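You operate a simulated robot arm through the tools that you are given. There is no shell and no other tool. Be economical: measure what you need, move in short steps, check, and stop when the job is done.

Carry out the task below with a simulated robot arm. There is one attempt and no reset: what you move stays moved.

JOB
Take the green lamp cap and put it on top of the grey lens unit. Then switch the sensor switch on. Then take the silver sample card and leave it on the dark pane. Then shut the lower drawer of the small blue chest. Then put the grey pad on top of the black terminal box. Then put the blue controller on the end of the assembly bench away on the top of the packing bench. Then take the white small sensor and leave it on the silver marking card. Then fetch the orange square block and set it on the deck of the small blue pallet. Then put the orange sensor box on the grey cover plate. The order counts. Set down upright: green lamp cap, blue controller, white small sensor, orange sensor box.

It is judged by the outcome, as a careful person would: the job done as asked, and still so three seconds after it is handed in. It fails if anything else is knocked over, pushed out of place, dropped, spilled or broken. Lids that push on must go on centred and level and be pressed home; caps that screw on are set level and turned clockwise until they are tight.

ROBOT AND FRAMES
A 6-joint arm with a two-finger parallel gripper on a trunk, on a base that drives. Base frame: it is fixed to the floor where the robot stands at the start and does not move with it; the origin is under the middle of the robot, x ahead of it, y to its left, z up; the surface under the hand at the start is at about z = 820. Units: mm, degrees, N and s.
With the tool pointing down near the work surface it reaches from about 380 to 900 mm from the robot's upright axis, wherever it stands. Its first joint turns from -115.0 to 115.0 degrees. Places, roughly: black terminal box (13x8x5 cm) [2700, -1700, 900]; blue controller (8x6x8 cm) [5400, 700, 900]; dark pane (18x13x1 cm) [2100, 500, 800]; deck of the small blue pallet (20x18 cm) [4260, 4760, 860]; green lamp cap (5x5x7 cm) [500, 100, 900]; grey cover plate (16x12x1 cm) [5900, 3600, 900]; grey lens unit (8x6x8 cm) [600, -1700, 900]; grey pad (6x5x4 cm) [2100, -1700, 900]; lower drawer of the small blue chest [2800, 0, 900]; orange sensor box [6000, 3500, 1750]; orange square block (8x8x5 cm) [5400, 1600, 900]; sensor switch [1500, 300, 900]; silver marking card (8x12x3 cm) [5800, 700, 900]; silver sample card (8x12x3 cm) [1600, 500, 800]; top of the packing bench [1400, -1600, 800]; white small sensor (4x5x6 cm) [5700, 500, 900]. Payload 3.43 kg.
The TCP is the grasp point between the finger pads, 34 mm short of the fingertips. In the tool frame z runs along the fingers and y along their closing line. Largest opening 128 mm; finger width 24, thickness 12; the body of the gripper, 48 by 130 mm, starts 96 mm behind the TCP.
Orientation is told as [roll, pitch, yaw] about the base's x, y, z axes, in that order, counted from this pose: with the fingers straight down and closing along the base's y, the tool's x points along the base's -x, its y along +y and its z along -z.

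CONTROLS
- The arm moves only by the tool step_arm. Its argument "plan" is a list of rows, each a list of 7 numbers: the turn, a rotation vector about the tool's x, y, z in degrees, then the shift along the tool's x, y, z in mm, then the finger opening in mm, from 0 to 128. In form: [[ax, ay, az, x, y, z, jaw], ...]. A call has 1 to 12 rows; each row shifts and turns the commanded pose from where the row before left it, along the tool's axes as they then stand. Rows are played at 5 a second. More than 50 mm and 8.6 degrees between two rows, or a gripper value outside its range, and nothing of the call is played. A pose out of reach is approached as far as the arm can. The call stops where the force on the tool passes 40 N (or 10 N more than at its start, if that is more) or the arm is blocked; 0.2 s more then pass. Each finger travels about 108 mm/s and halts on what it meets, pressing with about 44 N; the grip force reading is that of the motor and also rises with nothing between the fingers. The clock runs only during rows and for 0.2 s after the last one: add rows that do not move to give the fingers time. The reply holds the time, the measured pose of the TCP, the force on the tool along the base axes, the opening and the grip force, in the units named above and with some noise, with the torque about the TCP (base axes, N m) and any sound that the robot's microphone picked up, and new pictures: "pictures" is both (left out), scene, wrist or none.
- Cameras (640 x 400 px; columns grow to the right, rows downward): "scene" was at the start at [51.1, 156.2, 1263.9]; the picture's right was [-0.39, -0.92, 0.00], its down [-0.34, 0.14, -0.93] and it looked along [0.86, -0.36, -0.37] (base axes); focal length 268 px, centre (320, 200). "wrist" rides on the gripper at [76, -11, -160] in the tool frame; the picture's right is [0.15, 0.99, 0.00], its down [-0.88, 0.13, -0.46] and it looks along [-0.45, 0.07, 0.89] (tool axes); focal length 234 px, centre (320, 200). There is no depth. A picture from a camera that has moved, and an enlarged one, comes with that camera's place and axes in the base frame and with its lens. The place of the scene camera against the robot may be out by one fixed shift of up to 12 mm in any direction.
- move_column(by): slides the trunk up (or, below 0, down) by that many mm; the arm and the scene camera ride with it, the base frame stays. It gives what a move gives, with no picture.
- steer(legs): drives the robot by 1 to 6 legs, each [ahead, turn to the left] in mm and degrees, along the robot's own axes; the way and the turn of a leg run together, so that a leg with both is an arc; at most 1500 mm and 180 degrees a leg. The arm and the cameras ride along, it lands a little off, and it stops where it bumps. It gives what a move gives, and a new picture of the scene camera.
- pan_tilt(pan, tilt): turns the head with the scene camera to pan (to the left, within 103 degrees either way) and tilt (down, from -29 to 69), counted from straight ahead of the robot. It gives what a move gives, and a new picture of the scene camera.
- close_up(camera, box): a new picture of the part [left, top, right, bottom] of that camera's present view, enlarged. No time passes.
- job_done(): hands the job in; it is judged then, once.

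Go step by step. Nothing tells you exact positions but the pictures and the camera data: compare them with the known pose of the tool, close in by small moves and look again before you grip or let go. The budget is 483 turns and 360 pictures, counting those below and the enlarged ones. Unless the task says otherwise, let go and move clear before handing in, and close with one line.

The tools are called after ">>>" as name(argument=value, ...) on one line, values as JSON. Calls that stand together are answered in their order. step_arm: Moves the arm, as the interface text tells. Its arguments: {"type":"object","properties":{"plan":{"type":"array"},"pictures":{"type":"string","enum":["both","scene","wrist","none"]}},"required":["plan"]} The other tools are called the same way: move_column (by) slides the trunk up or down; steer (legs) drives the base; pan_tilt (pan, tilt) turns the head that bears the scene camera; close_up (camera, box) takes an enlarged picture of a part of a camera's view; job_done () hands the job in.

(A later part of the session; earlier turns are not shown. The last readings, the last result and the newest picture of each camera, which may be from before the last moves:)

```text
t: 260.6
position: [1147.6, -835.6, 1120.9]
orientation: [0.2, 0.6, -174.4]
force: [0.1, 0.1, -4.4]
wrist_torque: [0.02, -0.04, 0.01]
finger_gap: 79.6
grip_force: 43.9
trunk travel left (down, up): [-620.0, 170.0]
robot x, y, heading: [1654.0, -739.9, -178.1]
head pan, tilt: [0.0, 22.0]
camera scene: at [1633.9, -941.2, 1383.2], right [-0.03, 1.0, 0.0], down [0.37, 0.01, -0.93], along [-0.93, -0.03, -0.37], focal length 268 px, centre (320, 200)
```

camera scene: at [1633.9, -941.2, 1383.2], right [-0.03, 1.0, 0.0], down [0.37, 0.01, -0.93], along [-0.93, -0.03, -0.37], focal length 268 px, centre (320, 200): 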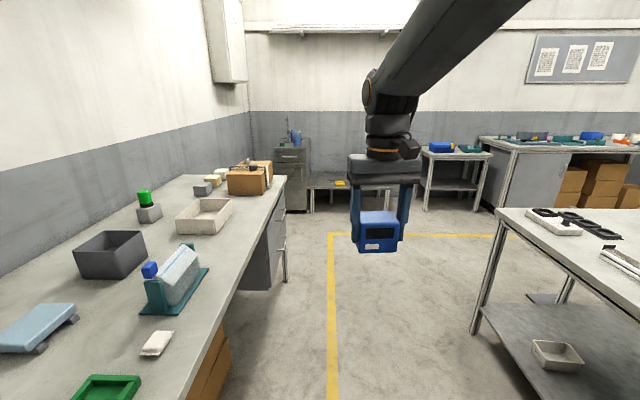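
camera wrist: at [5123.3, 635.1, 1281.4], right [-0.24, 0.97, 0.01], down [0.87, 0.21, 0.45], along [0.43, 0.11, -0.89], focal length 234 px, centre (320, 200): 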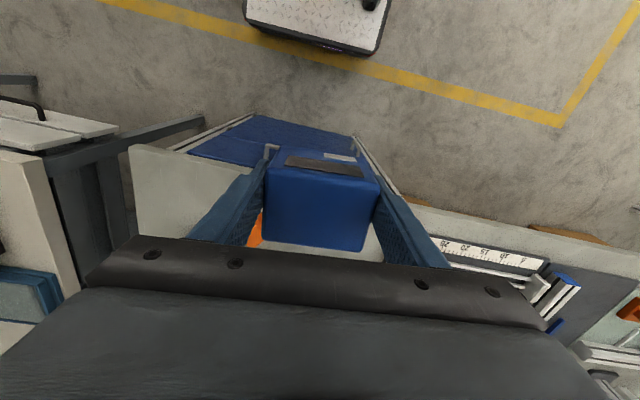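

>>> steer(legs=[[200, 0], [0, 89]])

>>> pan_tilt(pan=-5, tilt=35)

```text
t: 266.0
position: [1549.4, -1255.4, 1121.9]
orientation: [0.2, 0.5, -84.0]
force: [-0.9, 0.4, -4.3]
wrist_torque: [0.04, 0.01, -0.01]
finger_gap: 79.8
grip_force: 44.2
trunk travel left (down, up): [-620.0, 170.0]
robot x, y, heading: [1457.7, -747.3, -87.8]
head pan, tilt: [0.0, 22.0]
camera scene: at [1647.7, -771.3, 1383.2], right [-1.0, -0.04, 0.0], down [-0.01, 0.37, -0.93], along [0.03, -0.93, -0.37], focal length 268 px, centre (320, 200)
```

scene: 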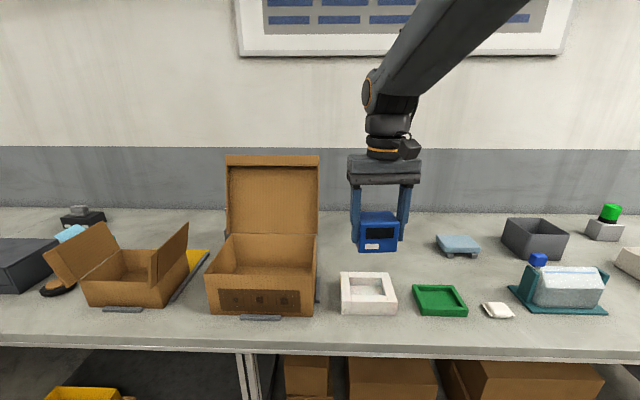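

```text
t: 266.8
position: [1550.2, -1255.5, 1122.1]
orientation: [0.2, 0.7, -84.0]
force: [-0.7, 0.6, -4.0]
wrist_torque: [0.02, 0.01, 0.04]
finger_gap: 79.7
grip_force: 44.3
trunk travel left (down, up): [-620.0, 170.0]
robot x, y, heading: [1454.8, -746.5, -87.8]
head pan, tilt: [-5.0, 35.0]
camera scene: at [1639.9, -766.5, 1362.6], right [-1.0, 0.05, 0.0], down [0.03, 0.57, -0.82], along [-0.04, -0.82, -0.57], focal length 268 px, centre (320, 200)
```

scene: 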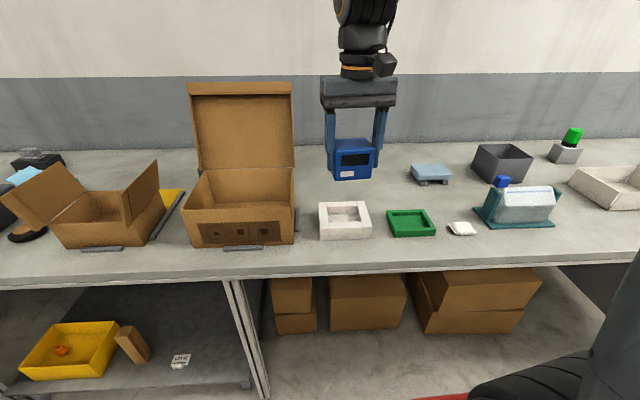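

>>> steer(legs=[[120, 0]])

>>> step_arm(plan=[[0, 0, 0, -43.2, -19.4, 0, 60], [0, 0, 0, -43.2, -19.4, 0, 60], [0, 0, 0, -43.2, -19.4, 0, 60], [0, 0, 0, -43.2, -19.4, 0, 60], [0, 0, 0, -43.2, -19.4, 0, 60], [0, 0, 0, 0, 0, 45, 60], [0, 0, 0, 0, 0, 45, 60], [0, 0, 0, 0, 0, 40, 60], [0, 0, 0, 0, 0, 0, 60]])

```text
t: 268.0
position: [1556.2, -1376.4, 1121.5]
orientation: [0.2, 0.6, -84.0]
force: [0.4, -0.2, -4.0]
wrist_torque: [0.06, 0.01, -0.03]
finger_gap: 79.8
grip_force: 44.2
trunk travel left (down, up): [-620.0, 170.0]
robot x, y, heading: [1460.3, -869.6, -87.4]
head pan, tilt: [-5.0, 35.0]
camera scene: at [1644.4, -887.1, 1362.6], right [-1.0, 0.05, 0.0], down [0.03, 0.57, -0.82], along [-0.04, -0.82, -0.57], focal length 268 px, centre (320, 200)
```

scene: 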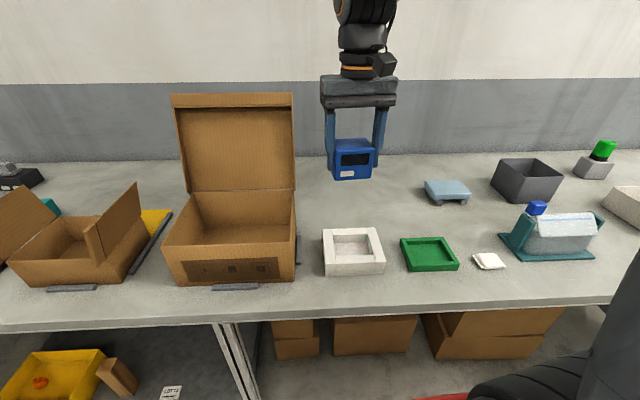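

```text
t: 270.0
position: [1483.8, -1599.1, 984.9]
orientation: [0.1, 0.8, -83.8]
force: [0.3, 0.9, -4.3]
wrist_torque: [0.03, -0.01, 0.0]
finger_gap: 80.2
grip_force: 43.9
trunk travel left (down, up): [-620.0, 170.0]
robot x, y, heading: [1455.7, -871.5, -87.7]
head pan, tilt: [-5.0, 35.0]
camera scene: at [1644.4, -887.3, 1362.6], right [-1.0, 0.05, 0.0], down [0.03, 0.57, -0.82], along [-0.04, -0.82, -0.57], focal length 268 px, centre (320, 200)
camera wrist: at [1463.9, -1527.7, 1144.8], right [0.97, 0.25, 0.01], down [0.22, -0.87, 0.45], along [0.12, -0.43, -0.89], focal length 234 px, centre (320, 200)
```

scene: 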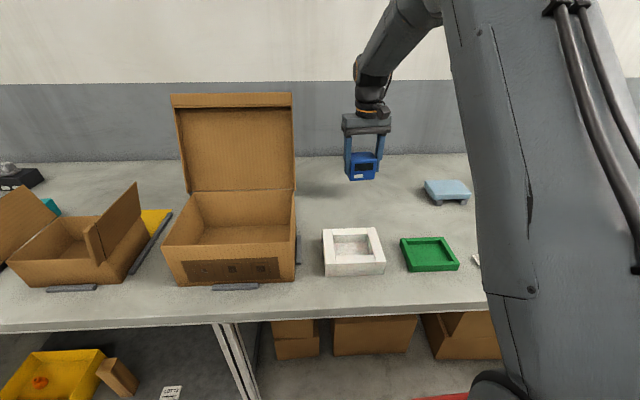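
wrist: 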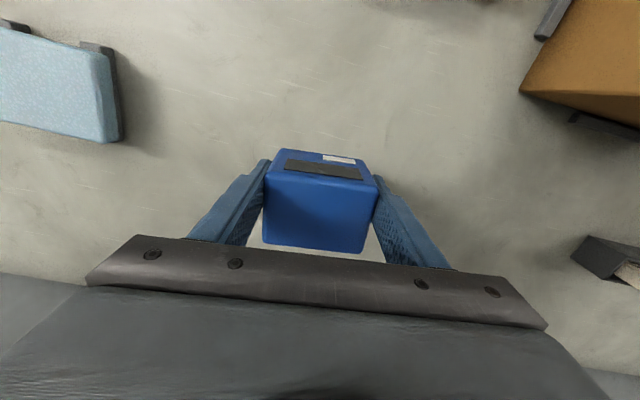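

>>> step_arm(plan=[[0, 0, 0, 0, 0, 40, 60], [0, 0, 0, 0, 0, 25, 60], [0, 0, 0, 0, 0, 5, 60], [0, 0, 0, 0, 0, 3, 60], [0, 0, 0, 0, 0, 0, 60]], pictures="none")

>>> step_arm(plan=[[0, 0, 0, 0, 0, 2, 60], [0, 0, 0, 0, 0, 2, 60], [0, 0, 0, 0, 0, 0, 60]], pictures="none")

>>> close_up(camera="scene", box=[320, 130, 410, 210])

```text
t: 271.2
position: [1481.0, -1599.6, 913.1]
orientation: [0.2, 0.7, -83.8]
force: [0.5, -0.3, -3.4]
wrist_torque: [0.05, 0.0, 0.03]
finger_gap: 79.8
grip_force: 44.2
trunk travel left (down, up): [-620.0, 170.0]
robot x, y, heading: [1457.2, -873.1, -87.9]
head pan, tilt: [-5.0, 35.0]
```

```text
t: 272.0
position: [1481.0, -1599.7, 910.8]
orientation: [0.1, 0.6, -83.9]
force: [0.0, 0.2, -3.5]
wrist_torque: [0.06, 0.01, 0.0]
finger_gap: 79.7
grip_force: 44.4
trunk travel left (down, up): [-620.0, 170.0]
robot x, y, heading: [1455.0, -870.4, -87.7]
head pan, tilt: [-5.0, 35.0]
```

```text
5.00 times, centred on (365, 170) of scene
camera zoom: at [1644.4, -887.3, 1362.6], right [-1.0, 0.05, 0.0], down [0.03, 0.57, -0.82], along [-0.04, -0.82, -0.57], focal length 1339 px, centre (95, 350)
```

zoom: 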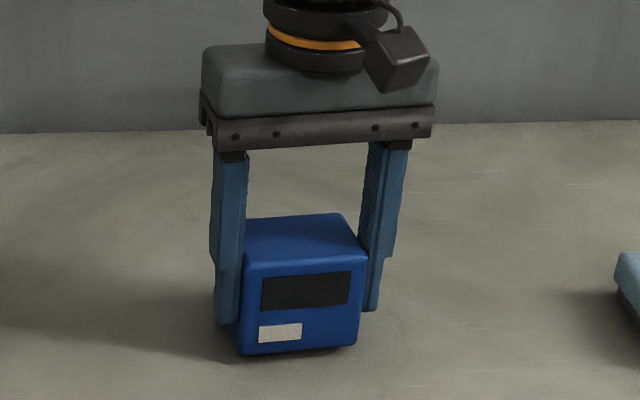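

>>> step_arm(plan=[[0, 0, 0, 0, 0, 2, 60], [0, 0, 0, 0, 0, 2, 60], [0, 0, 0, 0, 0, 2, 60], [0, 0, 0, 0, 0, 0, 60]], pictures="none")

>>> step_arm(plan=[[0, 0, 0, 0, 0, 1, 60], [0, 0, 0, 0, 0, 1, 60], [0, 0, 0, 0, 0, 0, 60]], pictures="none")

```text
t: 273.0
position: [1481.2, -1599.4, 904.9]
orientation: [0.1, 0.6, -83.9]
force: [0.2, 0.0, -3.7]
wrist_torque: [0.05, 0.02, -0.01]
finger_gap: 80.2
grip_force: 43.8
trunk travel left (down, up): [-620.0, 170.0]
robot x, y, heading: [1459.0, -867.9, -87.9]
head pan, tilt: [-5.0, 35.0]
```

```text
t: 273.8
position: [1483.3, -1599.0, 904.7]
orientation: [0.1, 0.5, -83.9]
force: [-1.5, 1.3, 9.4]
wrist_torque: [0.04, 0.58, -0.09]
finger_gap: 80.0
grip_force: 43.9
trunk travel left (down, up): [-620.0, 170.0]
robot x, y, heading: [1456.6, -870.3, -88.0]
head pan, tilt: [-5.0, 35.0]
```

Contact reached; releasing and lifting clear.

>>> step_arm(plan=[[0, 0, 0, 0, 0, 0, 80], [0, 0, 0, 0, 0, 0, 100], [0, 0, 0, 0, 0, 0, 115], [0, 0, 0, 0, 0, 0, 115], [0, 0, 0, 0, 0, -30, 115], [0, 0, 0, 0, 0, -45, 115], [0, 0, 0, 0, 0, -45, 115], [0, 0, 0, 0, 0, -45, 115], [0, 0, 0, 40, 0, -30, 100], [0, 0, 0, 45, 0, 0, 80], [0, 0, 0, 45, 0, 0, 60], [0, 0, 0, 45, 0, 0, 60]], pictures="scene")

>>> close_up(camera="scene", box=[320, 130, 410, 210])

```text
t: 276.4
position: [1462.1, -1426.6, 1097.4]
orientation: [0.2, 0.6, -83.9]
force: [-0.4, -0.1, 0.7]
wrist_torque: [0.06, 0.0, -0.05]
finger_gap: 60.1
grip_force: 0.1
trunk travel left (down, up): [-620.0, 170.0]
robot x, y, heading: [1456.7, -867.3, -87.9]
head pan, tilt: [-5.0, 35.0]
camera scene: at [1644.4, -887.8, 1362.6], right [-1.0, 0.05, 0.0], down [0.03, 0.57, -0.82], along [-0.04, -0.82, -0.57], focal length 268 px, centre (320, 200)
```

scene: 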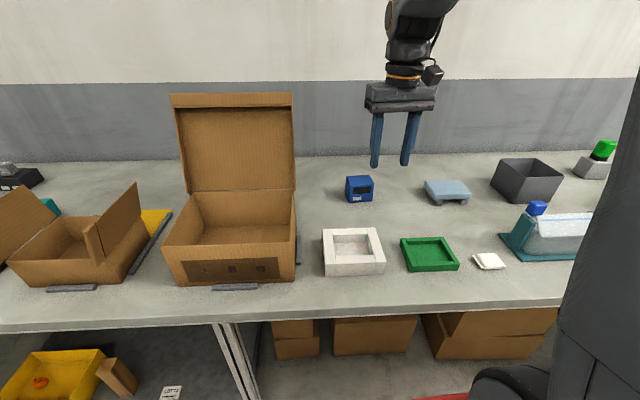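

```text
5.00 times, centred on (365, 170) of scene
camera zoom: at [1644.4, -887.8, 1362.6], right [-1.0, 0.05, 0.0], down [0.03, 0.57, -0.82], along [-0.04, -0.82, -0.57], focal length 1339 px, centre (95, 350)
```

zoom: 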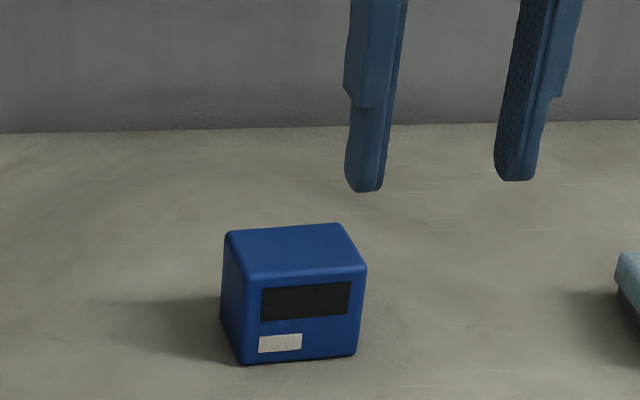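

>>> steer(legs=[[-180, 0], [0, 88], [1500, 0], [1500, 0], [300, 0], [0, 90]])

```text
t: 301.0
position: [4672.9, 92.7, 1097.5]
orientation: [0.2, 0.6, 97.6]
force: [0.1, -0.7, 0.3]
wrist_torque: [0.0, -0.03, -0.01]
finger_gap: 60.0
grip_force: 0.2
trunk travel left (down, up): [-620.0, 170.0]
robot x, y, heading: [4694.9, -464.5, 93.7]
head pan, tilt: [-5.0, 35.0]
camera scene: at [4501.8, -457.0, 1362.6], right [1.0, -0.02, 0.0], down [-0.01, -0.57, -0.82], along [0.02, 0.82, -0.57], focal length 268 px, centre (320, 200)
```

scene: 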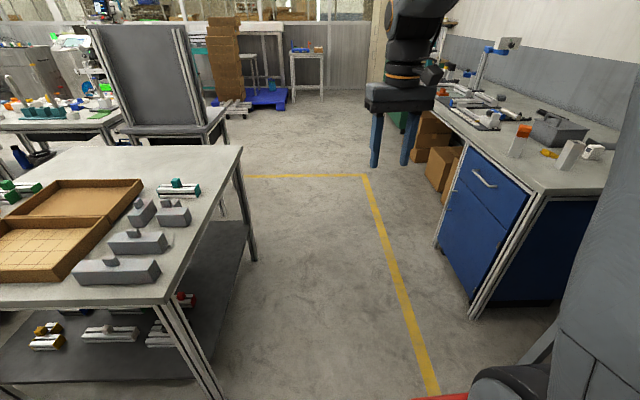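

>>> steer(legs=[[1080, -4], [0, -90], [270, 0]])

>>> pan_tilt(pan=0, tilt=69)

>>> pan_tilt(pan=-5, tilt=30)

```text
t: 311.9
position: [5488.5, 619.1, 1097.6]
orientation: [0.3, 0.5, 3.6]
force: [-0.1, 0.1, 0.2]
wrist_torque: [-0.01, -0.01, -0.02]
finger_gap: 60.0
grip_force: 0.0
trunk travel left (down, up): [-620.0, 170.0]
robot x, y, heading: [4936.0, 638.1, -0.1]
head pan, tilt: [-5.0, 35.0]
camera scene: at [4954.2, 823.9, 1362.6], right [-0.09, -1.0, 0.0], down [-0.57, 0.05, -0.82], along [0.82, -0.07, -0.57], focal length 268 px, centre (320, 200)
```

scene: 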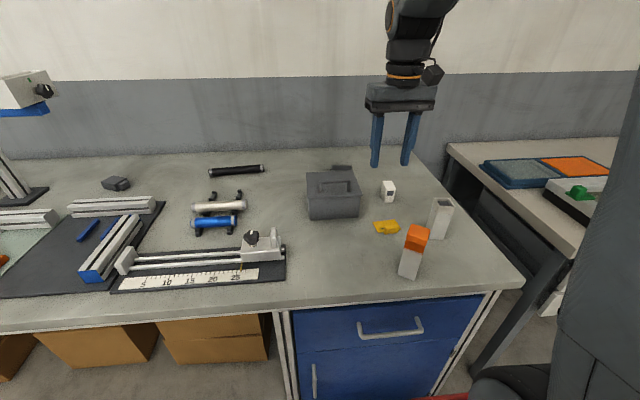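

```text
t: 312.9
position: [5488.3, 621.0, 1098.2]
orientation: [0.2, 0.6, 3.7]
force: [-0.1, 0.6, 0.5]
wrist_torque: [0.0, -0.01, -0.02]
finger_gap: 60.0
grip_force: 0.1
trunk travel left (down, up): [-620.0, 170.0]
robot x, y, heading: [4932.9, 641.2, -0.0]
head pan, tilt: [0.0, 68.8]
camera scene: at [4922.5, 831.7, 1319.0], right [0.0, -1.0, 0.0], down [-0.93, 0.0, -0.36], along [0.36, 0.0, -0.93], focal length 268 px, centre (320, 200)
```

scene: 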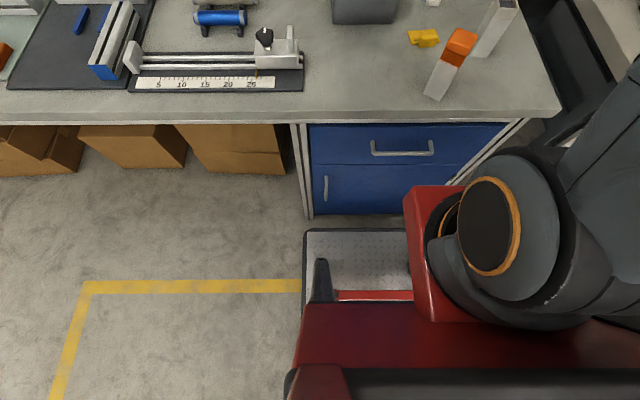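

```text
t: 314.0
position: [5488.6, 618.8, 1097.4]
orientation: [0.1, 0.6, 3.6]
force: [0.1, 0.1, -0.4]
wrist_torque: [0.0, 0.0, -0.01]
finger_gap: 59.9
grip_force: 0.0
trunk travel left (down, up): [-620.0, 170.0]
robot x, y, heading: [4928.5, 639.6, -0.4]
head pan, tilt: [-5.0, 30.0]
camera scene: at [4956.6, 823.7, 1370.3], right [-0.09, -1.0, 0.0], down [-0.5, 0.05, -0.87], along [0.86, -0.08, -0.5], focal length 268 px, centre (320, 200)
```

scene: 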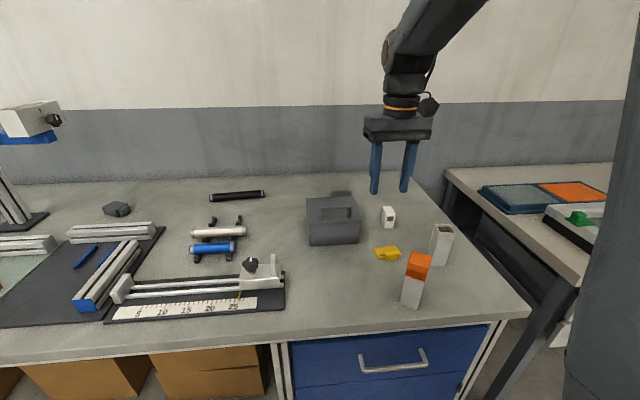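

>>> step_arm(plan=[[0, 0, 0, -40, 0, 0, 60], [0, 0, 0, -40, 0, 0, 70], [0, 0, 0, -40, 0, 0, 80], [0, 0, 0, -40, 0, 0, 80], [0, 0, 0, -40, 0, 0, 80], [0, 0, 0, 0, 0, 0, 80]], pictures="wrist")

>>> close_up(camera="wrist", box=[200, 80, 440, 240])

>>> close_up(camera="scene", box=[290, 170, 450, 280])

```text
t: 315.4
position: [5685.6, 631.1, 1092.0]
orientation: [0.2, 0.7, 3.6]
force: [-0.8, 0.7, -0.6]
wrist_torque: [0.0, 0.01, 0.01]
finger_gap: 79.7
grip_force: 0.1
trunk travel left (down, up): [-620.0, 170.0]
robot x, y, heading: [4934.3, 637.8, -0.1]
head pan, tilt: [-5.0, 30.0]
camera wrist: at [5612.9, 614.8, 1252.0], right [-0.21, 0.98, 0.01], down [0.88, 0.18, 0.45], along [0.44, 0.1, -0.9], focal length 234 px, centre (320, 200)
```

wrist: 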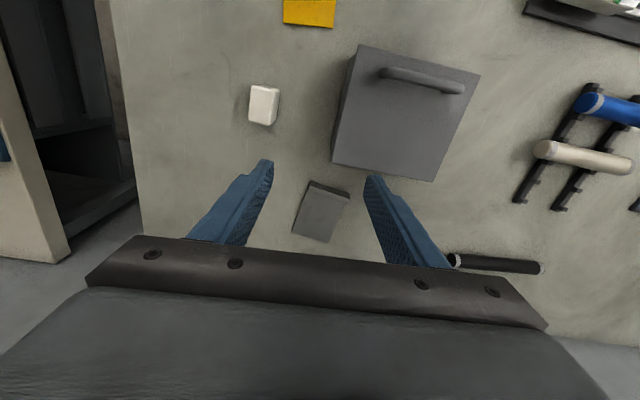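

```text
2.50 times, centred on (320, 160) of wrist
camera zoom: at [5612.9, 614.8, 1252.0], right [-0.21, 0.98, 0.01], down [0.88, 0.18, 0.45], along [0.44, 0.1, -0.9], focal length 585 px, centre (320, 300)
```

zoom: 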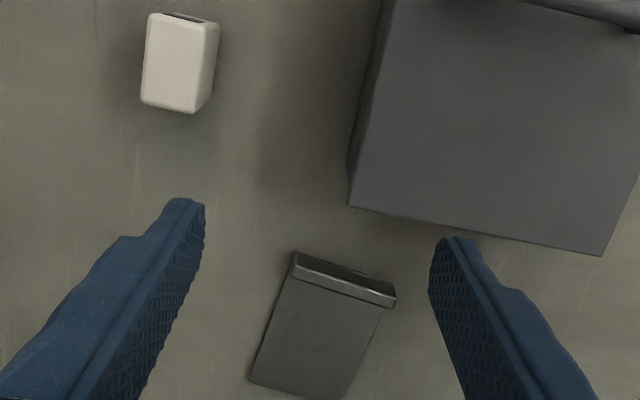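

```text
3.64 times, centred on (370, 225) of scene
camera zoom: at [4956.7, 823.7, 1370.4], right [-0.09, -1.0, 0.0], down [-0.5, 0.05, -0.87], along [0.86, -0.08, -0.5], focal length 974 px, centre (138, 109)
```

zoom: 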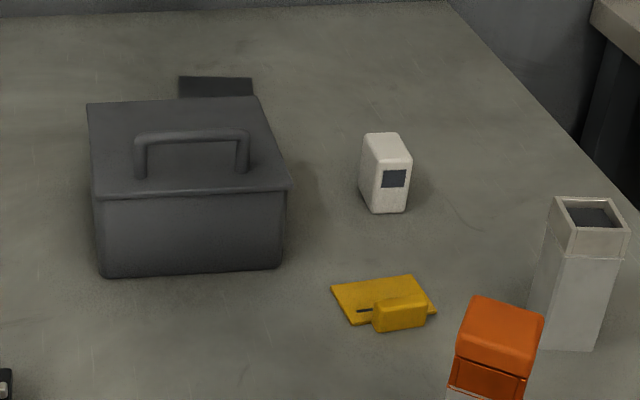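

>>> steer(legs=[[80, 0]])

>>> step_arm(plan=[[0, 0, 0, 35, -28, 0, 80], [0, 0, 0, 35, -28, 0, 80], [0, 0, 0, 35, -28, 5, 80], [0, 0, 0, 0, 0, 45, 80], [0, 0, 0, 0, 0, 30, 80], [0, 0, 0, 0, 0, 0, 80]])

>>> close_up(camera="wrist", box=[200, 80, 440, 240])

```text
t: 316.5
position: [5769.6, 630.5, 1093.1]
orientation: [0.3, 0.6, 3.5]
force: [-0.3, 0.1, 0.6]
wrist_torque: [0.0, -0.06, -0.01]
finger_gap: 79.8
grip_force: 0.0
trunk travel left (down, up): [-620.0, 170.0]
robot x, y, heading: [5016.2, 638.5, -0.4]
head pan, tilt: [-5.0, 30.0]
camera scene: at [5038.9, 823.4, 1370.4], right [-0.09, -1.0, 0.0], down [-0.5, 0.05, -0.87], along [0.86, -0.08, -0.5], focal length 268 px, centre (320, 200)
```

scene: 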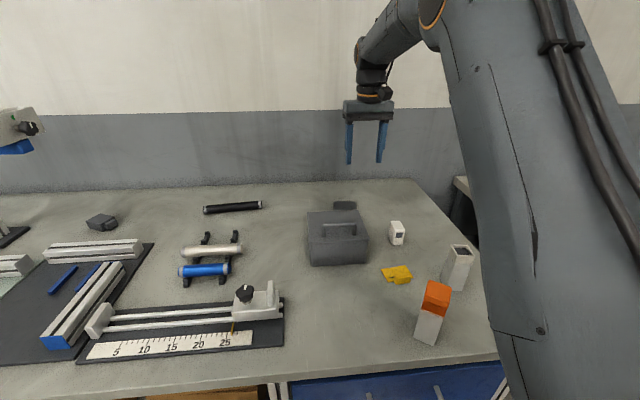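

```text
t: 317.9
position: [5666.4, 540.4, 1012.6]
orientation: [0.2, 0.7, 3.6]
force: [0.0, 0.0, -1.2]
wrist_torque: [0.0, -0.01, -0.02]
finger_gap: 79.9
grip_force: 0.0
trunk travel left (down, up): [-620.0, 170.0]
robot x, y, heading: [5014.9, 636.1, 0.0]
head pan, tilt: [-5.0, 30.0]
camera scene: at [5038.9, 823.4, 1370.4], right [-0.09, -1.0, 0.0], down [-0.5, 0.05, -0.87], along [0.86, -0.08, -0.5], focal length 268 px, centre (320, 200)
camera wrist: at [5592.9, 524.2, 1172.2], right [-0.21, 0.98, 0.01], down [0.88, 0.18, 0.45], along [0.44, 0.1, -0.89], focal length 234 px, centre (320, 200)
```

scene: 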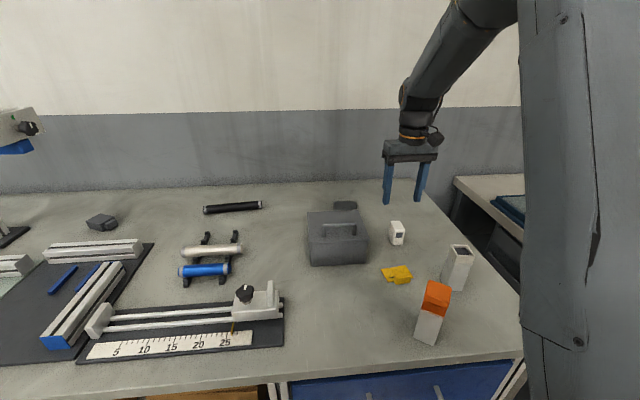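
wrist: 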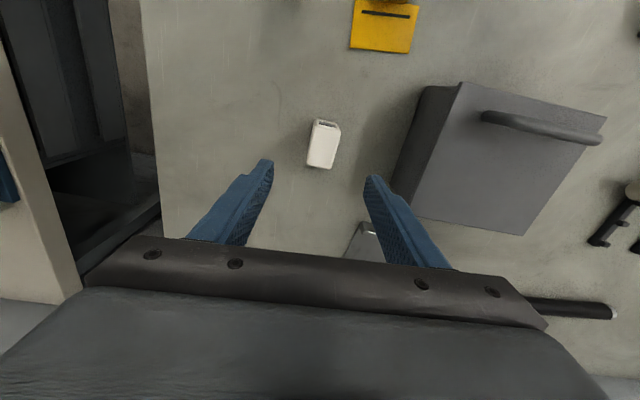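

```text
2.50 times, centred on (320, 160) of wrist
camera zoom: at [5592.9, 524.2, 1172.2], right [-0.21, 0.98, 0.01], down [0.88, 0.18, 0.45], along [0.44, 0.1, -0.89], focal length 585 px, centre (320, 300)
```

zoom: 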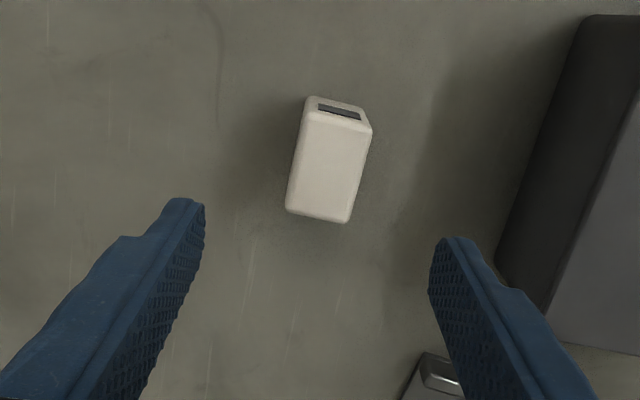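

>>> step_arm(plan=[[0, 0, 2.6, 10, 2, 30, 80], [0, 0, 0, 0, 0, 45, 80], [0, 0, 0, 0, 0, 0, 80]], pictures="none")

>>> close_up(camera="wrist", box=[200, 80, 440, 240])

```text
t: 318.7
position: [5656.9, 539.1, 940.0]
orientation: [0.1, 0.7, 1.0]
force: [0.4, 0.0, -0.2]
wrist_torque: [-0.03, -0.02, 0.02]
finger_gap: 79.9
grip_force: 0.2
trunk travel left (down, up): [-620.0, 170.0]
robot x, y, heading: [5015.2, 638.2, -0.4]
head pan, tilt: [-5.0, 30.0]
```

```text
2.50 times, centred on (320, 160) of wrist
camera zoom: at [5583.3, 527.5, 1099.5], right [-0.16, 0.99, 0.0], down [0.88, 0.14, 0.45], along [0.44, 0.08, -0.89], focal length 585 px, centre (320, 300)
```

zoom: 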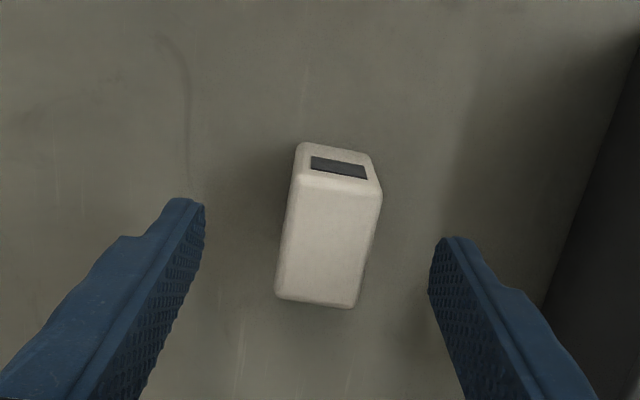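

>>> step_arm(plan=[[0, 0, 0, 2, 4, 25, 80], [0, 0, 0, 0, 0, 20, 80], [0, 0, 0, 0, 0, 0, 60], [0, 0, 0, 0, 0, 0, 40], [0, 0, 0, 0, 0, 0, 20], [0, 0, 0, 0, 0, 0, 20]], pictures="wrist")

>>> close_up(camera="scene", box=[350, 170, 450, 280])

```text
t: 320.1
position: [5653.4, 546.0, 893.8]
orientation: [0.2, 0.6, 0.9]
force: [0.5, 1.4, -0.3]
wrist_torque: [0.01, -0.03, 0.01]
finger_gap: 31.6
grip_force: 44.2
trunk travel left (down, up): [-620.0, 170.0]
robot x, y, heading: [5021.2, 640.1, -0.3]
head pan, tilt: [-5.0, 30.0]
camera wrist: at [5579.9, 533.4, 1054.3], right [-0.16, 0.99, 0.01], down [0.88, 0.14, 0.45], along [0.44, 0.08, -0.89], focal length 234 px, centre (320, 200)
```

wrist: 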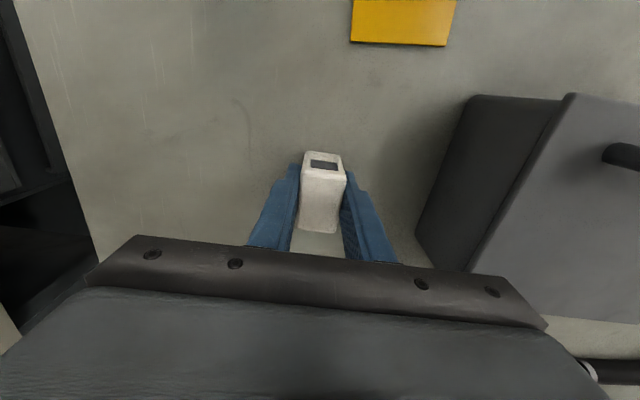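

```text
3.64 times, centred on (400, 225) of scene
camera zoom: at [5039.0, 823.4, 1370.4], right [-0.09, -1.0, 0.0], down [-0.5, 0.05, -0.87], along [0.86, -0.08, -0.5], focal length 974 px, centre (29, 109)
```

zoom: 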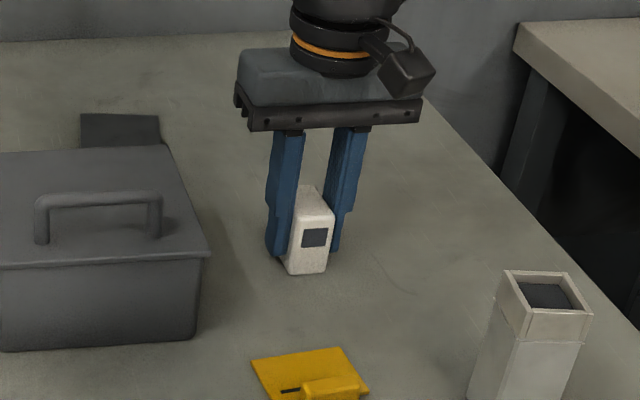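

>>> step_arm(plan=[[0, 0, 0, 0, 0, -10, 20], [0, 0, 0, 0, 0, -45, 20], [0, 0, 0, 0, 0, -45, 20], [0, 0, 0, 0, 0, -45, 20], [0, 0, 0, 0, 0, -25, 20], [0, 0, 8, 0, 0, 0, 20], [0, 0, 0, -40, 15, 0, 20], [0, 0, 0, -40, 20, 0, 20], [0, 0, 0, -40, 22, 0, 20], [0, 0, 0, -40, 22, 0, 20], [0, 0, 0, 0, 0, 0, 20]], pictures="wrist")

>>> close_up(camera="wrist", box=[200, 80, 440, 240])

```text
t: 322.5
position: [5830.9, 605.7, 1060.7]
orientation: [0.0, 0.8, -7.0]
force: [-0.5, 0.4, -1.5]
wrist_torque: [-0.01, 0.0, -0.01]
finger_gap: 31.5
grip_force: 44.0
trunk travel left (down, up): [-620.0, 170.0]
robot x, y, heading: [5016.5, 641.4, 0.1]
head pan, tilt: [-5.0, 30.0]
camera wrist: at [5756.0, 602.7, 1220.8], right [-0.02, 1.0, 0.0], down [0.9, 0.02, 0.44], along [0.44, 0.01, -0.9], focal length 234 px, centre (320, 200)
```

wrist: 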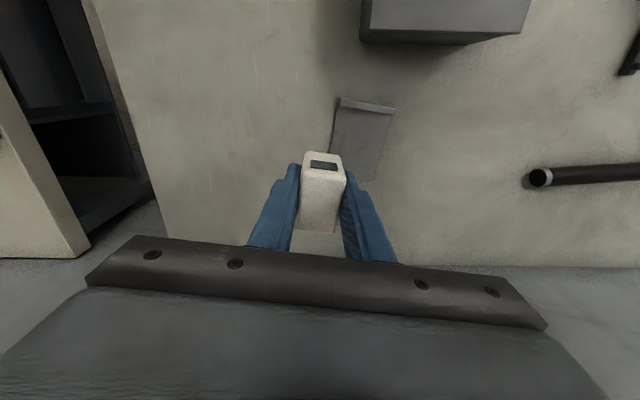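

```text
2.50 times, centred on (320, 160) of wrist
camera zoom: at [5756.0, 602.7, 1220.8], right [-0.02, 1.0, 0.0], down [0.9, 0.02, 0.44], along [0.44, 0.01, -0.9], focal length 585 px, centre (320, 300)
```

zoom: 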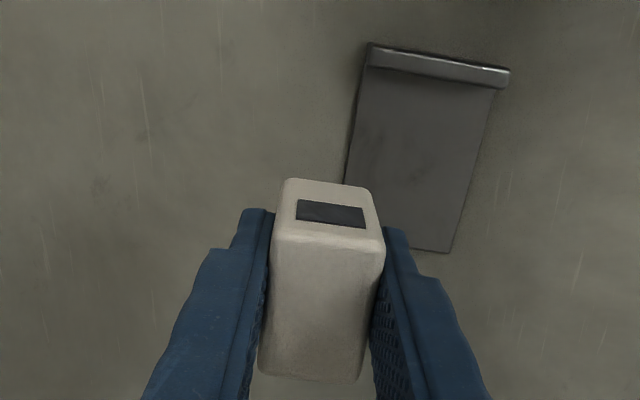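

>>> step_arm(plan=[[0, 0, 0, -1, 28, 5, 20], [0, 0, 0, -1, 28, 5, 20], [0, 0, 0, 0, 0, 45, 20], [0, 0, 0, 0, 0, 45, 20], [0, 0, 0, 0, 0, 20, 20], [0, 0, 0, 0, 0, 0, 20]], pictures="wrist")

>>> close_up(camera="wrist", box=[200, 80, 440, 240])

>>> close_up(camera="scene", box=[290, 160, 400, 280])

```text
t: 323.9
position: [5833.6, 658.2, 941.2]
orientation: [0.2, 0.7, -7.0]
force: [0.0, -0.7, -1.8]
wrist_torque: [-0.03, 0.01, 0.03]
finger_gap: 31.4
grip_force: 43.7
trunk travel left (down, up): [-620.0, 170.0]
robot x, y, heading: [5014.1, 639.2, 0.1]
head pan, tilt: [-5.0, 30.0]
camera wrist: at [5758.3, 657.1, 1101.7], right [-0.03, 1.0, 0.0], down [0.9, 0.02, 0.45], along [0.45, 0.01, -0.9], focal length 234 px, centre (320, 200)
```

wrist: 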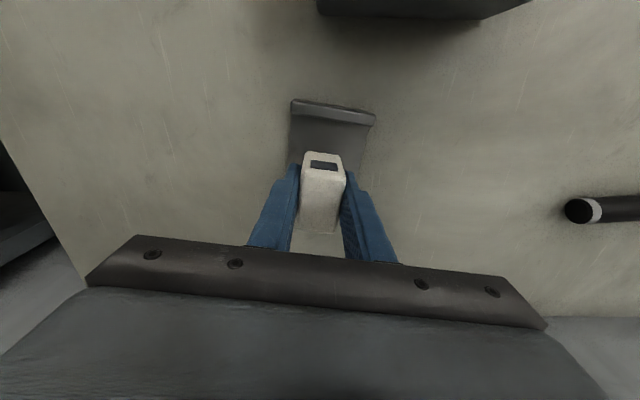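

```text
2.50 times, centred on (320, 160) of wrist
camera zoom: at [5758.3, 657.1, 1101.7], right [-0.03, 1.0, 0.0], down [0.9, 0.02, 0.45], along [0.45, 0.01, -0.9], focal length 585 px, centre (320, 300)
```

zoom: 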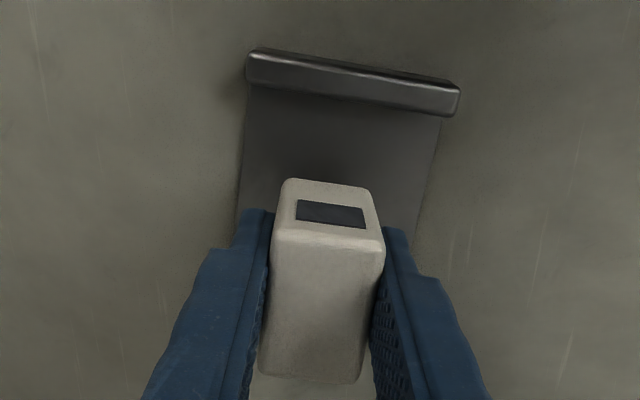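

```text
3.33 times, centred on (345, 220) of scene
camera zoom: at [5039.0, 823.5, 1370.4], right [-0.09, -1.0, 0.0], down [-0.5, 0.05, -0.87], along [0.86, -0.08, -0.5], focal length 892 px, centre (237, 133)
```

zoom: 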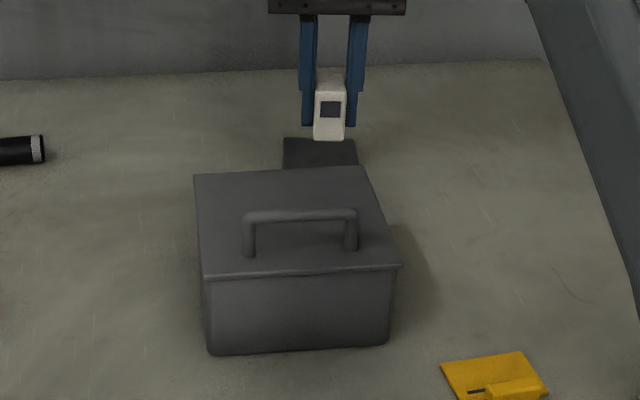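

>>> step_arm(plan=[[0, 0, 0, -5, 2, 20, 20], [0, 0, 0, 0, 0, 15, 20], [0, 0, 0, 0, 0, 0, 20]], pictures="none")

>>> step_arm(plan=[[0, 0, 0, 0, 0, 1.5, 20], [0, 0, 0, 0, 0, 1.5, 20], [0, 0, 0, 0, 0, 0, 20]], pictures="none")

>>> close_up(camera="wrist", box=[200, 80, 440, 240])

```text
t: 324.7
position: [5837.8, 658.8, 908.2]
orientation: [0.1, 0.6, -7.0]
force: [0.4, 0.5, -0.5]
wrist_torque: [-0.02, 0.0, -0.03]
finger_gap: 31.6
grip_force: 43.9
trunk travel left (down, up): [-620.0, 170.0]
robot x, y, heading: [5015.0, 641.9, -0.1]
head pan, tilt: [-5.0, 30.0]
```

```text
t: 325.5
position: [5837.4, 660.9, 902.8]
orientation: [0.1, 0.8, -7.0]
force: [0.1, 0.1, -1.6]
wrist_torque: [-0.02, 0.02, -0.01]
finger_gap: 31.2
grip_force: 43.9
trunk travel left (down, up): [-620.0, 170.0]
robot x, y, heading: [5015.5, 636.5, 0.0]
head pan, tilt: [-5.0, 30.0]
```

```text
2.50 times, centred on (320, 160) of wrist
camera zoom: at [5762.1, 659.6, 1063.9], right [-0.03, 1.0, 0.0], down [0.89, 0.02, 0.45], along [0.45, 0.01, -0.9], focal length 585 px, centre (320, 300)
```

zoom: 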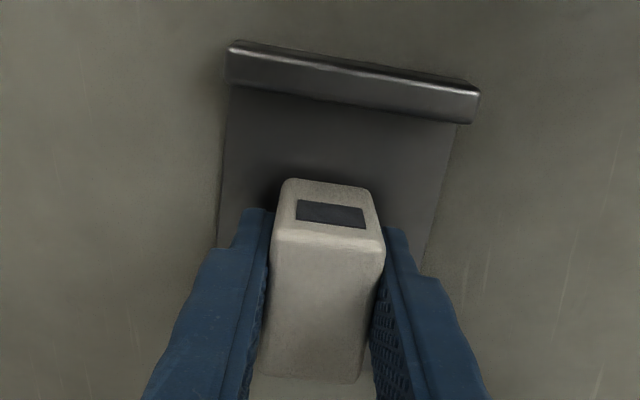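

>>> step_arm(plan=[[0, 0, 0, 0, 0, 1, 20], [0, 0, 0, 0, 0, 1, 20], [0, 0, 0, 0, 0, 0, 20]], pictures="none")

>>> step_arm(plan=[[0, 0, 0, 0, 0, 1, 20], [0, 0, 0, 0, 0, 1, 20], [0, 0, 0, 0, 0, 0, 20]], pictures="none")

```text
t: 326.3
position: [5836.5, 659.9, 900.8]
orientation: [0.1, 0.8, -7.1]
force: [-0.1, 0.4, -1.5]
wrist_torque: [0.0, -0.03, -0.01]
finger_gap: 31.4
grip_force: 44.5
trunk travel left (down, up): [-620.0, 170.0]
robot x, y, heading: [5014.7, 640.8, -0.0]
head pan, tilt: [-5.0, 30.0]
```

```text
t: 327.1
position: [5836.3, 662.0, 900.4]
orientation: [0.1, 0.6, -7.0]
force: [0.5, -0.6, -0.7]
wrist_torque: [0.02, 0.0, -0.01]
finger_gap: 31.3
grip_force: 43.8
trunk travel left (down, up): [-620.0, 170.0]
robot x, y, heading: [5017.0, 639.9, -0.2]
head pan, tilt: [-5.0, 30.0]
```

>>> step_arm(plan=[[0, 0, 0, 0, 0, 1, 20], [0, 0, 0, 0, 0, 1, 20], [0, 0, 0, 0, 0, 0, 20]], pictures="none")

>>> step_arm(plan=[[0, 0, 0, 0, 0, 1, 20], [0, 0, 0, 0, 0, 0, 20]], pictures="none")

```text
t: 327.9
position: [5837.0, 660.2, 900.2]
orientation: [0.1, 0.6, -7.0]
force: [-3.1, -1.5, 13.5]
wrist_torque: [-0.11, 0.22, 0.02]
finger_gap: 31.3
grip_force: 44.1
trunk travel left (down, up): [-620.0, 170.0]
robot x, y, heading: [5017.0, 638.1, -0.3]
head pan, tilt: [-5.0, 30.0]
```

```text
t: 328.5
position: [5836.7, 662.1, 898.2]
orientation: [0.0, 0.6, -7.0]
force: [1.2, 0.3, 20.4]
wrist_torque: [-0.05, 0.17, 0.03]
finger_gap: 31.4
grip_force: 44.4
trunk travel left (down, up): [-620.0, 170.0]
robot x, y, heading: [5015.6, 640.7, -0.1]
head pan, tilt: [-5.0, 30.0]
```

>>> step_arm(plan=[[0, 0, 0, 0, 0, -1.5, 20], [0, 0, 0, 0, 0, 0, 45], [0, 0, 0, 0, 0, 0, 70], [0, 0, 0, 0, 0, 0, 75], [0, 0, 0, 0, 0, -30, 75], [0, 0, 0, 0, 0, -45, 75], [0, 0, 0, 0, 0, -45, 75], [0, 0, 0, 0, 0, -45, 75], [0, 0, 0, 0, 0, 0, 75]])

>>> close_up(camera="wrist", box=[240, 80, 400, 200])

>>> close_up(camera="scene", box=[290, 160, 400, 280])

```text
t: 330.5
position: [5836.5, 660.4, 1061.7]
orientation: [0.1, 0.7, -7.0]
force: [0.7, -0.4, -0.6]
wrist_torque: [-0.03, 0.02, 0.0]
finger_gap: 75.1
grip_force: 0.0
trunk travel left (down, up): [-620.0, 170.0]
robot x, y, heading: [5015.4, 638.8, -0.5]
head pan, tilt: [-5.0, 30.0]
camera scene: at [5039.0, 823.4, 1370.4], right [-0.09, -1.0, 0.0], down [-0.5, 0.05, -0.87], along [0.86, -0.08, -0.5], focal length 268 px, centre (320, 200)
camera wrist: at [5762.0, 658.8, 1222.2], right [-0.03, 1.0, 0.0], down [0.9, 0.02, 0.45], along [0.45, 0.01, -0.9], focal length 234 px, centre (320, 200)
```

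scene: 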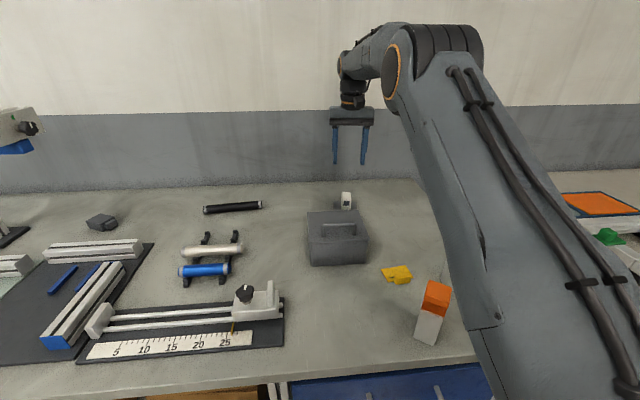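
wrist: 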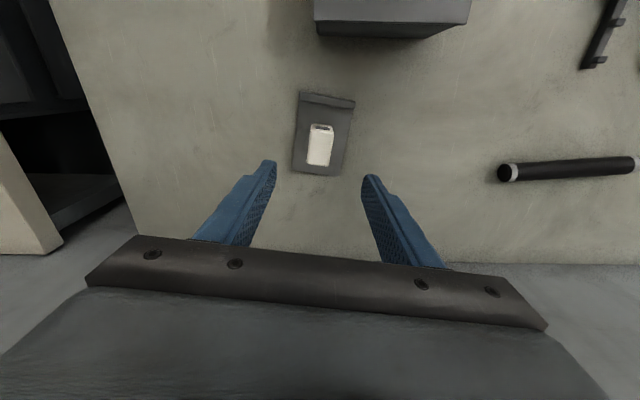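

```text
3.33 times, centred on (320, 140) of wrist
camera zoom: at [5762.0, 658.8, 1222.2], right [-0.03, 1.0, 0.0], down [0.9, 0.02, 0.45], along [0.45, 0.01, -0.9], focal length 781 px, centre (320, 400)
```

zoom: 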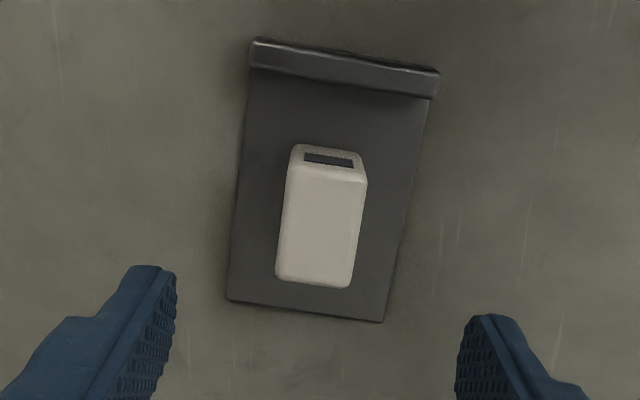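

```text
3.33 times, centred on (345, 220) of scene
camera zoom: at [5039.0, 823.4, 1370.4], right [-0.09, -1.0, 0.0], down [-0.5, 0.05, -0.87], along [0.86, -0.08, -0.5], focal length 892 px, centre (237, 133)
```

zoom: 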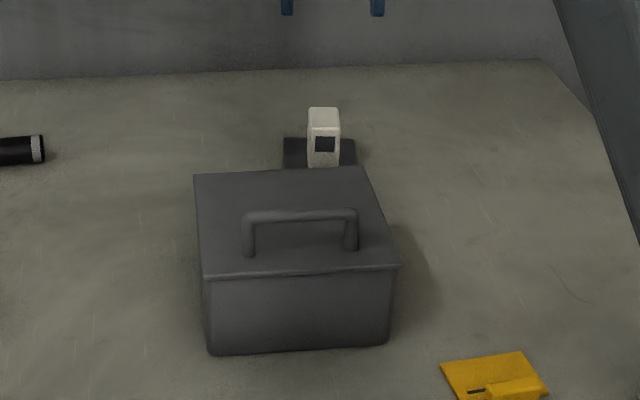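

>>> step_arm(plan=[[0, 0, 0, 45, 0, -10, 75], [0, 0, 0, 45, 0, -10, 60], [0, 0, 0, 45, 0, -10, 60], [0, 0, 0, 45, 0, 0, 60], [0, 0, 0, 45, 0, 0, 60], [0, 0, 0, 45, 0, 0, 60], [0, 0, 0, 45, 0, 0, 60]], pictures="none")

>>> steer(legs=[[-300, 0], [0, 90], [930, 0], [0, -90]])

>>> pan_tilt(pan=0, tilt=28)

```text
t: 332.1
position: [5524.7, 700.5, 1096.3]
orientation: [0.1, 0.7, -7.0]
force: [0.9, 1.1, -0.6]
wrist_torque: [-0.01, 0.07, 0.0]
finger_gap: 60.1
grip_force: 0.2
trunk travel left (down, up): [-620.0, 170.0]
robot x, y, heading: [5016.9, 638.1, -0.2]
head pan, tilt: [-5.0, 30.0]
```

```text
t: 346.2
position: [5277.1, 1599.4, 1096.7]
orientation: [0.1, 0.8, -11.9]
force: [0.2, 1.1, 0.9]
wrist_torque: [0.0, 0.0, 0.03]
finger_gap: 60.3
grip_force: 0.1
trunk travel left (down, up): [-620.0, 170.0]
robot x, y, heading: [4763.1, 1579.6, -5.2]
head pan, tilt: [-5.0, 30.0]
camera scene: at [4803.8, 1764.0, 1370.4], right [-0.18, -0.98, 0.0], down [-0.49, 0.09, -0.87], along [0.85, -0.15, -0.5], focal length 268 px, centre (320, 200)
```

scene: 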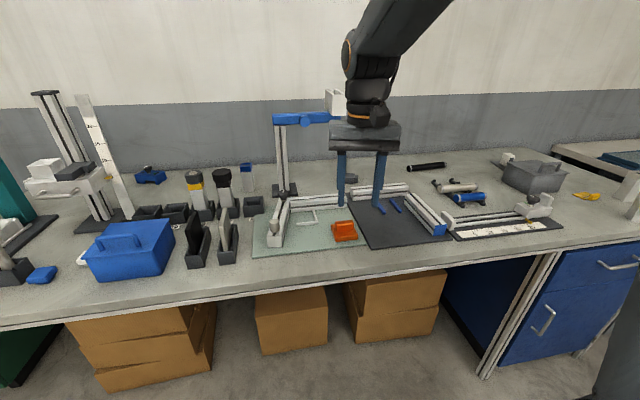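

```text
t: 346.9
position: [5277.2, 1598.9, 1095.5]
orientation: [0.2, 0.6, -12.0]
force: [-0.2, -0.4, -0.4]
wrist_torque: [0.0, 0.02, 0.01]
finger_gap: 59.8
grip_force: 0.0
trunk travel left (down, up): [-620.0, 170.0]
robot x, y, heading: [4763.8, 1582.4, -5.1]
head pan, tilt: [0.0, 28.0]
camera scene: at [4805.6, 1771.7, 1373.5], right [-0.09, -1.0, 0.0], down [-0.47, 0.04, -0.88], along [0.88, -0.08, -0.47], focal length 268 px, centre (320, 200)
```

scene: 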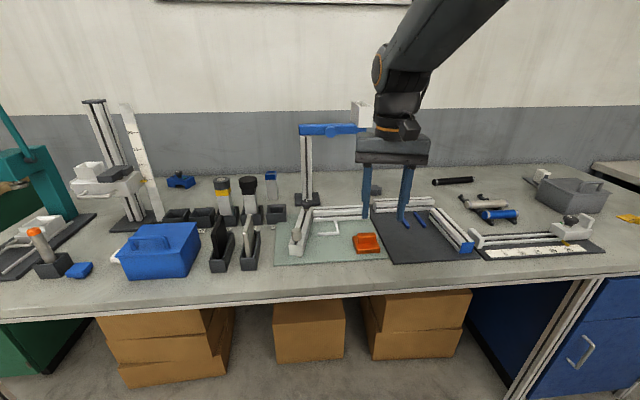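

>>> close_up(camera="scene", box=[270, 190, 430, 280])

>>> close_up(camera="wrist", box=[0, 0, 640, 400])

```text
4.00 times, centred on (350, 235) of scene
camera zoom: at [4805.6, 1771.7, 1373.5], right [-0.09, -1.0, 0.0], down [-0.47, 0.04, -0.88], along [0.88, -0.08, -0.47], focal length 1071 px, centre (200, 60)
```

zoom: 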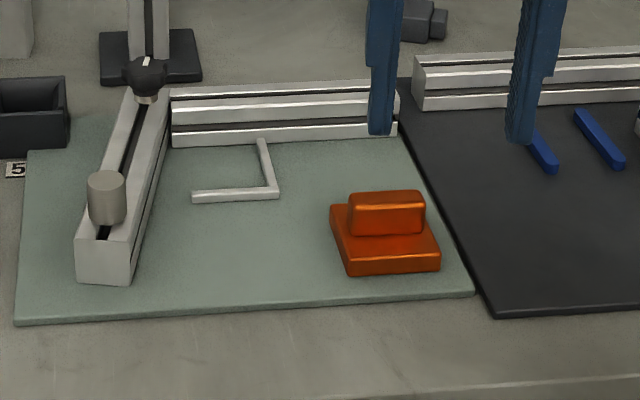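

```text
1.00 times, centred on (320, 200) of wrist (not enlarged: the box is as wide or as high as the picture)
camera zoom: at [5202.3, 1603.6, 1256.1], right [0.06, 1.0, 0.0], down [0.89, -0.06, 0.45], along [0.45, -0.02, -0.9], focal length 234 px, centre (320, 200)
```

zoom: 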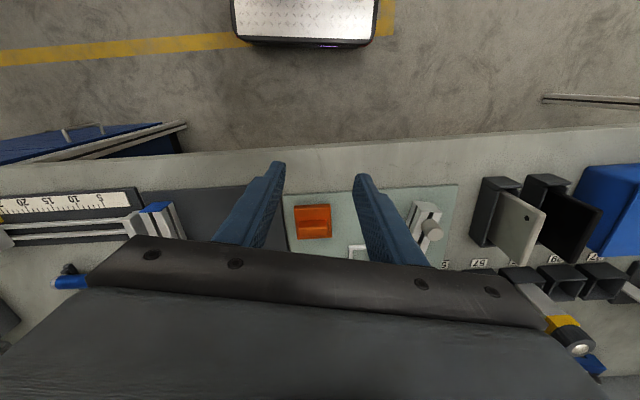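

>>> step_arm(plan=[[0, 0, -6, 0, 0, 0, 90], [0, 0, -6, 0, 0, 0, 90], [0, 0, 0, -40, -6, 0, 90], [0, 0, 0, -40, -6, 0, 90], [0, 0, 0, -40, -6, 0, 90], [0, 0, 0, -40, -6, 5, 90], [0, 0, 0, 0, 0, 40, 90], [0, 0, 0, 0, 0, 0, 90]], pictures="wrist")

>>> close_up(camera="wrist", box=[220, 80, 420, 230])

```text
t: 348.7
position: [5438.7, 1574.8, 1049.4]
orientation: [0.2, 0.6, 0.0]
force: [0.1, -0.2, -0.4]
wrist_torque: [-0.02, 0.03, 0.01]
finger_gap: 90.0
grip_force: 0.1
trunk travel left (down, up): [-620.0, 170.0]
robot x, y, heading: [4762.2, 1581.9, -5.2]
head pan, tilt: [0.0, 28.0]
camera wrist: at [5364.5, 1562.8, 1209.5], right [-0.15, 0.99, 0.01], down [0.89, 0.13, 0.45], along [0.44, 0.07, -0.89], focal length 234 px, centre (320, 200)
```

wrist: 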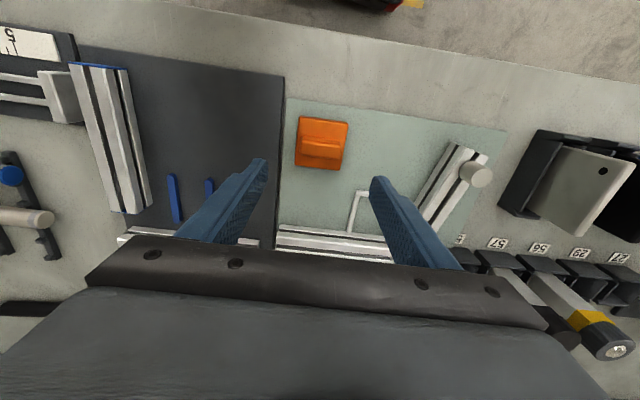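

```text
2.67 times, centred on (320, 155) of wrist
camera zoom: at [5364.5, 1562.8, 1209.5], right [-0.15, 0.99, 0.01], down [0.89, 0.13, 0.45], along [0.44, 0.07, -0.89], focal length 624 px, centre (320, 320)
```

zoom: 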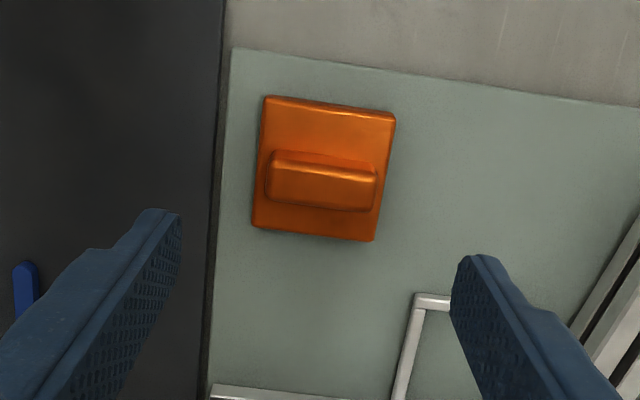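

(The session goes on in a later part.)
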